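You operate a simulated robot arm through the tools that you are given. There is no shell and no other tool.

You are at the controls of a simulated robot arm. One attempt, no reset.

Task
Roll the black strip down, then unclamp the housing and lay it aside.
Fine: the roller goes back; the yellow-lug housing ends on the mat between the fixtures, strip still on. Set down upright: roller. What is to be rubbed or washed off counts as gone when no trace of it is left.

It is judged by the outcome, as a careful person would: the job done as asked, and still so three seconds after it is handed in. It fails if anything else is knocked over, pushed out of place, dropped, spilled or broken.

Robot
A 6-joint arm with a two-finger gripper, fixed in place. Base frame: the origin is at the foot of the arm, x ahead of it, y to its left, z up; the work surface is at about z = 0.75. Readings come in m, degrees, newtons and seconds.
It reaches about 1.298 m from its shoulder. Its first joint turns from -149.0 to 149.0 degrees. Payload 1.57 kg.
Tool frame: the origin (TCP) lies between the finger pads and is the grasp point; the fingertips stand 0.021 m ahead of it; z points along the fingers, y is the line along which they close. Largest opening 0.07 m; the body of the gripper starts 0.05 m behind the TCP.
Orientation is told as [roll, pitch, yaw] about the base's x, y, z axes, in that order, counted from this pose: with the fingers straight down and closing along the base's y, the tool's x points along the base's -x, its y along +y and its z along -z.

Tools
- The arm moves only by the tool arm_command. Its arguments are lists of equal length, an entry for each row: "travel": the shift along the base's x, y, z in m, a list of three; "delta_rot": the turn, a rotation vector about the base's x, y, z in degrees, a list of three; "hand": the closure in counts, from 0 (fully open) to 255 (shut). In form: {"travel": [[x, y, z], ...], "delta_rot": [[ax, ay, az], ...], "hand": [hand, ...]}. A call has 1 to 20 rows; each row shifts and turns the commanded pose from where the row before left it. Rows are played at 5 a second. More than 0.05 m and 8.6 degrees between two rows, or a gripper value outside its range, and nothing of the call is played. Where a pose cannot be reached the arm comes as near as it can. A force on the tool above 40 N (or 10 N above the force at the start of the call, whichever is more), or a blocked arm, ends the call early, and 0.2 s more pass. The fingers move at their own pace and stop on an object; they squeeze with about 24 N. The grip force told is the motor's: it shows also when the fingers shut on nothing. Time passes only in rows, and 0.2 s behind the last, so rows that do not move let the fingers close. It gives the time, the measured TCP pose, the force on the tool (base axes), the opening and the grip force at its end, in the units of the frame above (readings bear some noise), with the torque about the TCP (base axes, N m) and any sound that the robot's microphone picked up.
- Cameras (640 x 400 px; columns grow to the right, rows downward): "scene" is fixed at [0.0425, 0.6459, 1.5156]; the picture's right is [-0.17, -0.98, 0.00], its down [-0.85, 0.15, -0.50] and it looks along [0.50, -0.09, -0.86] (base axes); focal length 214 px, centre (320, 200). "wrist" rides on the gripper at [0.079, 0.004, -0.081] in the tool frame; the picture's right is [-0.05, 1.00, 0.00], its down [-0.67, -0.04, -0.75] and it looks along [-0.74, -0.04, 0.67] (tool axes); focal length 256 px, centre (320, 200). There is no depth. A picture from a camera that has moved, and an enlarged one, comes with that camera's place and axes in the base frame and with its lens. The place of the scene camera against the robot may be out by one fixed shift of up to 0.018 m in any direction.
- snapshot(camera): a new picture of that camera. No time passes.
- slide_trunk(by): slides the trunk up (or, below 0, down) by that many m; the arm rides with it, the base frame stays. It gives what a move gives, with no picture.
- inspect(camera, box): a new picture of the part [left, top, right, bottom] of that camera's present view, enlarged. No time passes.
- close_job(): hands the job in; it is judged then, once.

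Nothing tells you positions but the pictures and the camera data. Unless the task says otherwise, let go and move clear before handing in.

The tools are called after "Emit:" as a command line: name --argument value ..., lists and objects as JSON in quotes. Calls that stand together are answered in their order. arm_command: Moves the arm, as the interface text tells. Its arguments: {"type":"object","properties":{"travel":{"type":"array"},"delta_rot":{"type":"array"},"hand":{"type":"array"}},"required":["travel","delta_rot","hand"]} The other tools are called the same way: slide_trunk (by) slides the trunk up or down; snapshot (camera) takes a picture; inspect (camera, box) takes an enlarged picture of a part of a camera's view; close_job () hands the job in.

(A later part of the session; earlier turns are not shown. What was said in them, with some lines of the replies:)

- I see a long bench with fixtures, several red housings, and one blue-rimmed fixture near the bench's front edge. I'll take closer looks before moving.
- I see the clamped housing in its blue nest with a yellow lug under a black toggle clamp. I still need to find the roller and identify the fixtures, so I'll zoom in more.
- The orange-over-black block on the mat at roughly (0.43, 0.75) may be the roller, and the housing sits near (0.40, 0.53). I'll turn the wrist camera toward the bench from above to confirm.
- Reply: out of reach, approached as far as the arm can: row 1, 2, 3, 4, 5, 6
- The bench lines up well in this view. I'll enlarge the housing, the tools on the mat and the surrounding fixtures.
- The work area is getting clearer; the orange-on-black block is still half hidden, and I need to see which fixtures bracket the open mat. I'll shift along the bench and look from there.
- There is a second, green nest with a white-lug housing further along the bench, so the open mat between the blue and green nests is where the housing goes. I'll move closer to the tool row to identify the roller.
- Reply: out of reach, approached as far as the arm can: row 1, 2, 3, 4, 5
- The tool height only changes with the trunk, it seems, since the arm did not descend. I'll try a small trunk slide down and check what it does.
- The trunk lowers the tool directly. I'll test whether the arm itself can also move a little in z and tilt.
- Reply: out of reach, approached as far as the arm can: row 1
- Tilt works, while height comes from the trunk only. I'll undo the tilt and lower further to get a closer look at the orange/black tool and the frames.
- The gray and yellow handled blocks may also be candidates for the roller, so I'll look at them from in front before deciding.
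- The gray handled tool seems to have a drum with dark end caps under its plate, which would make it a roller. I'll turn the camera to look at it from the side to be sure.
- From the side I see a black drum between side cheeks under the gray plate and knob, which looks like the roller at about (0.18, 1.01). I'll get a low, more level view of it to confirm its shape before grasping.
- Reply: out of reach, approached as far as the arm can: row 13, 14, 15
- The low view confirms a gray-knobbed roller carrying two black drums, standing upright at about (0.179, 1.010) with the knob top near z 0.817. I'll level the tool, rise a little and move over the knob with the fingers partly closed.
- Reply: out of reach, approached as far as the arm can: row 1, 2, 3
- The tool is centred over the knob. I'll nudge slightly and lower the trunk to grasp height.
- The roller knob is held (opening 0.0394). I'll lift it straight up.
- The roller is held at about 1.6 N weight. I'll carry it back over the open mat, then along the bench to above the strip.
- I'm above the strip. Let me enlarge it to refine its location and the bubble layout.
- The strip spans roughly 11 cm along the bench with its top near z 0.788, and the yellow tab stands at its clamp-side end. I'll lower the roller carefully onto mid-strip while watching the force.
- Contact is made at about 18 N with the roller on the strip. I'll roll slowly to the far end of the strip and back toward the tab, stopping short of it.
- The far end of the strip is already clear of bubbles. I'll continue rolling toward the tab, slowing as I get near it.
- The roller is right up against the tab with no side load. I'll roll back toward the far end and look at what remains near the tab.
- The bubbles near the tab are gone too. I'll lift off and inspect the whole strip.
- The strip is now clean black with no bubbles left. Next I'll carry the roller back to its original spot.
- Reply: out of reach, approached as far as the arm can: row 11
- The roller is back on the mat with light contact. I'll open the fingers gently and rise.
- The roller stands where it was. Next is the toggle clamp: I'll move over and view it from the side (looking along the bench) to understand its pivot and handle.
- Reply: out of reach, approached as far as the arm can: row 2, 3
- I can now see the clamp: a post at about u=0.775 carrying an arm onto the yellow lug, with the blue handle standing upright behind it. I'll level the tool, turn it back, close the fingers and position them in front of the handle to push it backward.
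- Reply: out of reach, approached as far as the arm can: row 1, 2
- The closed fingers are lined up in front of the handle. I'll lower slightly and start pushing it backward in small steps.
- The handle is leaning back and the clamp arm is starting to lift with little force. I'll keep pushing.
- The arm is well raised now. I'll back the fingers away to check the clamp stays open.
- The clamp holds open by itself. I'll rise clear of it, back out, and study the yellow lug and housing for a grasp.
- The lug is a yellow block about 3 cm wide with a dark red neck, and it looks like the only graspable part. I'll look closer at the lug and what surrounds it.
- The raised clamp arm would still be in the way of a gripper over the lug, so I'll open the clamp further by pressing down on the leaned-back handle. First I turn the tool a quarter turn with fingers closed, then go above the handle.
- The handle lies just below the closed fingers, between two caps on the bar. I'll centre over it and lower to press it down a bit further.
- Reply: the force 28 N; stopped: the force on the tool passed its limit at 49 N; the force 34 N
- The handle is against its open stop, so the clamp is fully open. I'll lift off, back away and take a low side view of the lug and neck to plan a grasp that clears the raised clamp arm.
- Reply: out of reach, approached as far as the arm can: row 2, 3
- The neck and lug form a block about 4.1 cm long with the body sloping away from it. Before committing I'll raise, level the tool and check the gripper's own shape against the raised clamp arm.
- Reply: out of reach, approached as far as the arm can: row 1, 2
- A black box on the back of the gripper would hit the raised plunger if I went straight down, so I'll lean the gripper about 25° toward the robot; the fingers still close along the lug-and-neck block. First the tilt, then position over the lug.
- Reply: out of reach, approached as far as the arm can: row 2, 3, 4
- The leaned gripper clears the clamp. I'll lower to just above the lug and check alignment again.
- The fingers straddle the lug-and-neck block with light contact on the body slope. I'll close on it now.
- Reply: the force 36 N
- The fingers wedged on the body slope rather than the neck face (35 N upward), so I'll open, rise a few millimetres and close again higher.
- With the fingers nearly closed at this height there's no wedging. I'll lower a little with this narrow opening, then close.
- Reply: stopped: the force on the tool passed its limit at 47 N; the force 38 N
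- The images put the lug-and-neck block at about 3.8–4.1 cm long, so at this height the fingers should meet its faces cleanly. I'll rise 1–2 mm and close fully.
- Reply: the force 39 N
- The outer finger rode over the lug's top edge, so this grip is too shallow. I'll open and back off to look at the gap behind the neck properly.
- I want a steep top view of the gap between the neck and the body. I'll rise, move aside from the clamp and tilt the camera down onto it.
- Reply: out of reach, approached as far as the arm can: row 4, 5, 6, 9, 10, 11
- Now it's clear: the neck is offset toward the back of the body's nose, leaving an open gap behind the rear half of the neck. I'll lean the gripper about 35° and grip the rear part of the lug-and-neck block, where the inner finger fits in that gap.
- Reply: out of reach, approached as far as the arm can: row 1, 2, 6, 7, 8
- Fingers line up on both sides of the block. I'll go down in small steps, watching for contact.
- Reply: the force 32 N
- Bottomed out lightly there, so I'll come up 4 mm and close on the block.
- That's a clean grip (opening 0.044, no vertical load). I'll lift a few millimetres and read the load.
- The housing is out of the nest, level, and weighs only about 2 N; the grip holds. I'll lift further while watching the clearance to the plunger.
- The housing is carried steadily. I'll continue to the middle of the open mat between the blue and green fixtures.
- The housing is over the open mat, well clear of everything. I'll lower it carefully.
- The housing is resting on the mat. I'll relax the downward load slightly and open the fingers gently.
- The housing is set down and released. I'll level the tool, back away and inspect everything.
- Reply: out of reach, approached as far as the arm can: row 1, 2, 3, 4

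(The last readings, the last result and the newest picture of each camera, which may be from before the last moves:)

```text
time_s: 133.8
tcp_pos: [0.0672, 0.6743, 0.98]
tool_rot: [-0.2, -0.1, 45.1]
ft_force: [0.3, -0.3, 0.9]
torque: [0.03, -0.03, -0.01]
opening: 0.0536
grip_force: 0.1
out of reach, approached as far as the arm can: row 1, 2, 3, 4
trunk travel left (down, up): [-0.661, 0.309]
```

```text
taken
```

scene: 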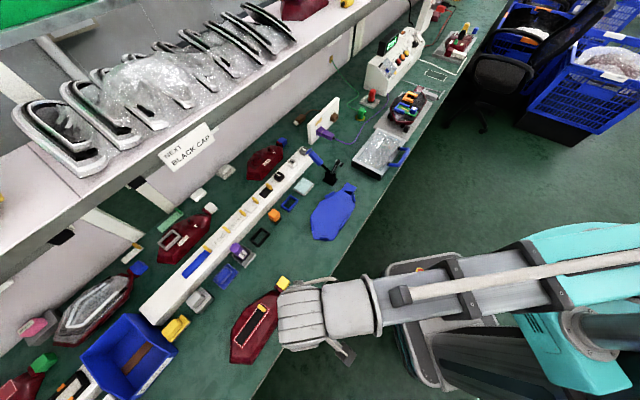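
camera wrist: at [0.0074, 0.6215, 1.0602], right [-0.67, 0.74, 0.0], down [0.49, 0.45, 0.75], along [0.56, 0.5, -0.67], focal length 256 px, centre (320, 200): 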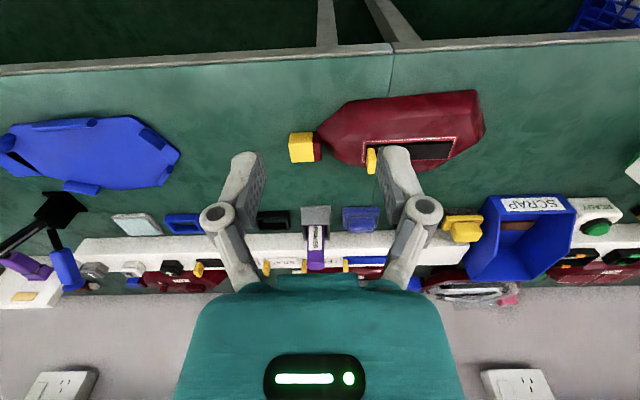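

Emit:
inspect --camera "wrist" --box '[270, 70, 510, 200]'

Emit:
inspect --camera "scene" --box '[180, 200, 320, 380]'

Emit:
inspect --camera "scene" --box '[210, 130, 400, 260]'

Emit:
inspect --camera "wrist" --box '[340, 120, 480, 190]'

```text
2.67 times, centred on (390, 135) of wrist
camera zoom: at [0.0074, 0.6215, 1.0602], right [-0.67, 0.74, 0.0], down [0.49, 0.45, 0.75], along [0.56, 0.5, -0.67], focal length 683 px, centre (133, 373)
```

zoom: 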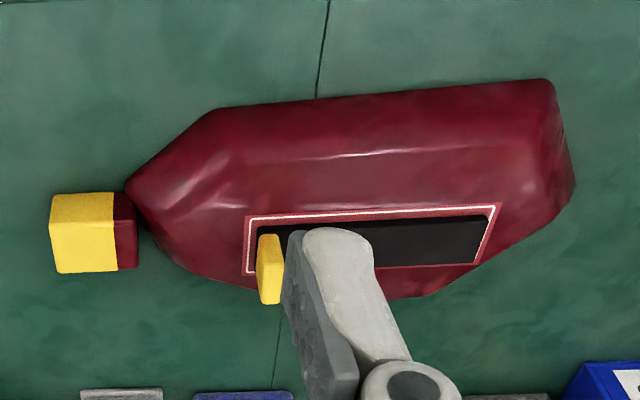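

```text
2.22 times, centred on (250, 290) of scene
camera zoom: at [0.0425, 0.6459, 1.5156], right [-0.17, -0.98, 0.0], down [-0.85, 0.15, -0.5], along [0.5, -0.09, -0.86], focal length 477 px, centre (476, 0)
```

zoom: 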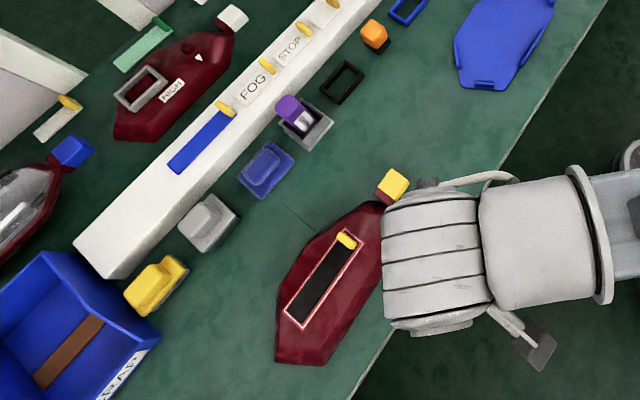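

```text
3.08 times, centred on (305, 195) of scene
camera zoom: at [0.0425, 0.6459, 1.5156], right [-0.17, -0.98, 0.0], down [-0.85, 0.15, -0.5], along [0.5, -0.09, -0.86], focal length 660 px, centre (366, 215)
```

zoom: 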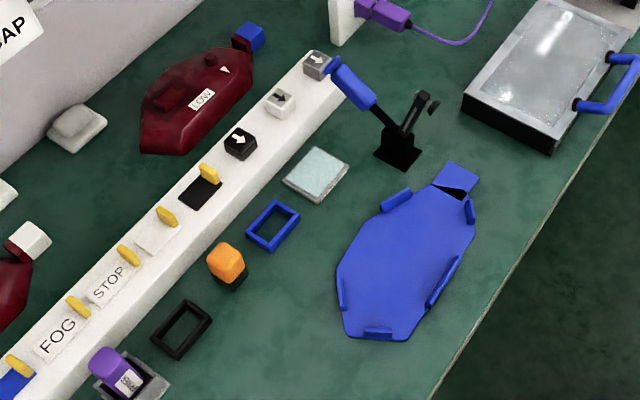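

```text
4.57 times, centred on (410, 155) of wrist
camera zoom: at [0.0074, 0.6215, 1.0602], right [-0.67, 0.74, 0.0], down [0.49, 0.45, 0.75], along [0.56, 0.5, -0.67], focal length 1170 px, centre (-91, 406)
```

zoom: 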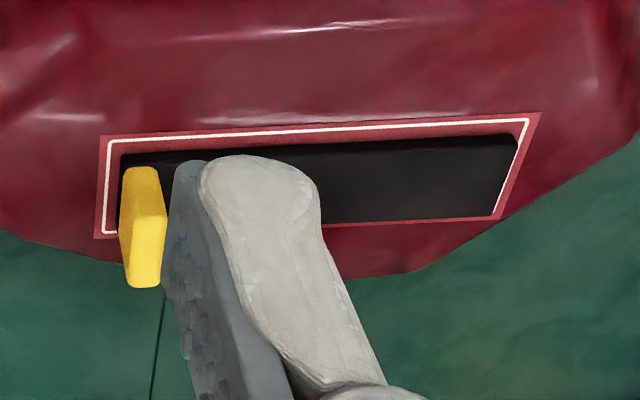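

The housing sits flat on the mat with its strip on, and the nest, roller and other items look undisturbed. I'll shift the arm once more to see the whole strip without the finger in the way.

Emit:
arm_command --travel '[[0.03, -0.03, 0], [0.03, -0.03, 0], [0.02, -0.02, 0], [0, 0, 0]]' --delta_rot '[[0, 0, 0], [0, 0, 0], [0, 0, 0], [0, 0, 0]]' --hand '[60, 60, 60, 60]'

Emit:
inspect --camera "wrist" --box '[420, 80, 620, 200]'

Emit:
inspect --camera "wrist" --box '[480, 120, 580, 180]'

Emit:
inspect --camera "scene" --box '[215, 280, 295, 370]'

```text
time_s: 134.8
tcp_pos: [0.1468, 0.5937, 0.9793]
tool_rot: [-0.2, -0.1, 45.1]
ft_force: [-0.1, 0.1, 0.8]
torque: [0.01, 0.0, 0.0]
opening: 0.0535
grip_force: 0.1
trunk travel left (down, up): [-0.661, 0.309]
```

```text
3.20 times, centred on (520, 140) of wrist
camera zoom: at [0.0884, 0.5423, 1.0602], right [-0.67, 0.74, 0.0], down [0.49, 0.45, 0.75], along [0.56, 0.5, -0.67], focal length 819 px, centre (-320, 392)
```

zoom: 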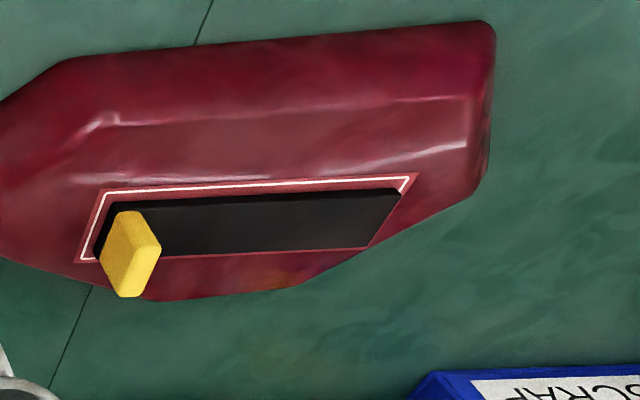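

```text
6.40 times, centred on (530, 150) of wrist
camera zoom: at [0.0884, 0.5423, 1.0602], right [-0.67, 0.74, 0.0], down [0.49, 0.45, 0.75], along [0.56, 0.5, -0.67], focal length 1638 px, centre (-1024, 520)
```

zoom: 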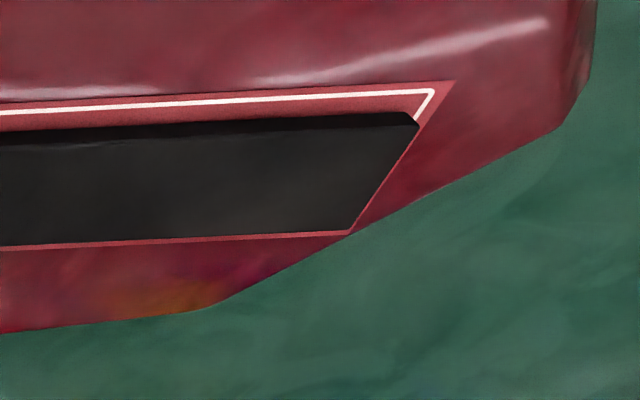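

```text
4.44 times, centred on (255, 325) of scene
camera zoom: at [0.0425, 0.6459, 1.5156], right [-0.17, -0.98, 0.0], down [-0.85, 0.15, -0.5], along [0.5, -0.09, -0.86], focal length 953 px, centre (609, -356)
```

zoom: 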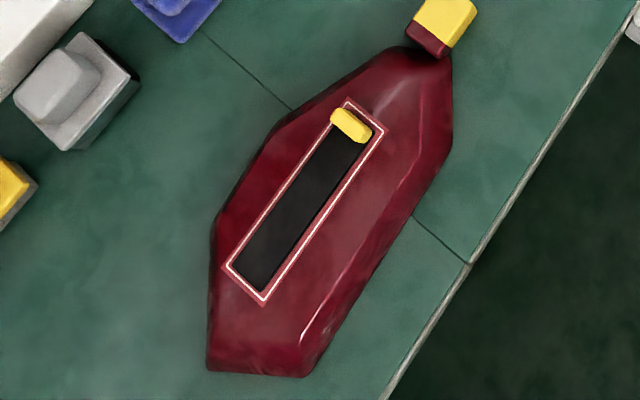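

The strip is clean black and bubble-free. The housing rests on the mat between the blue and green fixtures, the roller stands back in its spot, and the arm is clear, so I'm handing the job in.

Emit:
close_job

```text
The job is handed in.
```

The strip is rolled down, the clamp is open, and the yellow-lug housing is lying on the mat between the blue and green fixtures. The job is handed in.

- **Strip:** I rolled it from end to end at roughly 7–18 N. The close-ups afterwards show plain black, with none of the white bubbles left. An orange bar along the strip's front edge also disappeared during the rolling. I took it for a marker that the strip wasn't down yet, but I couldn't confirm that.
- **Roller:** It stands upright in its original spot, to within about 2 mm.
- **Clamp:** The handle is pushed back against its open stop and the arm stays raised.
- **Housing:** I gripped it by the lug and neck and set it down flat, with the strip and its yellow tab still on. While finding the grip I shifted the housing a few millimetres in its nest before lifting it out. The nest itself did not move.

In the last pictures, nothing else looked knocked over or out of place.
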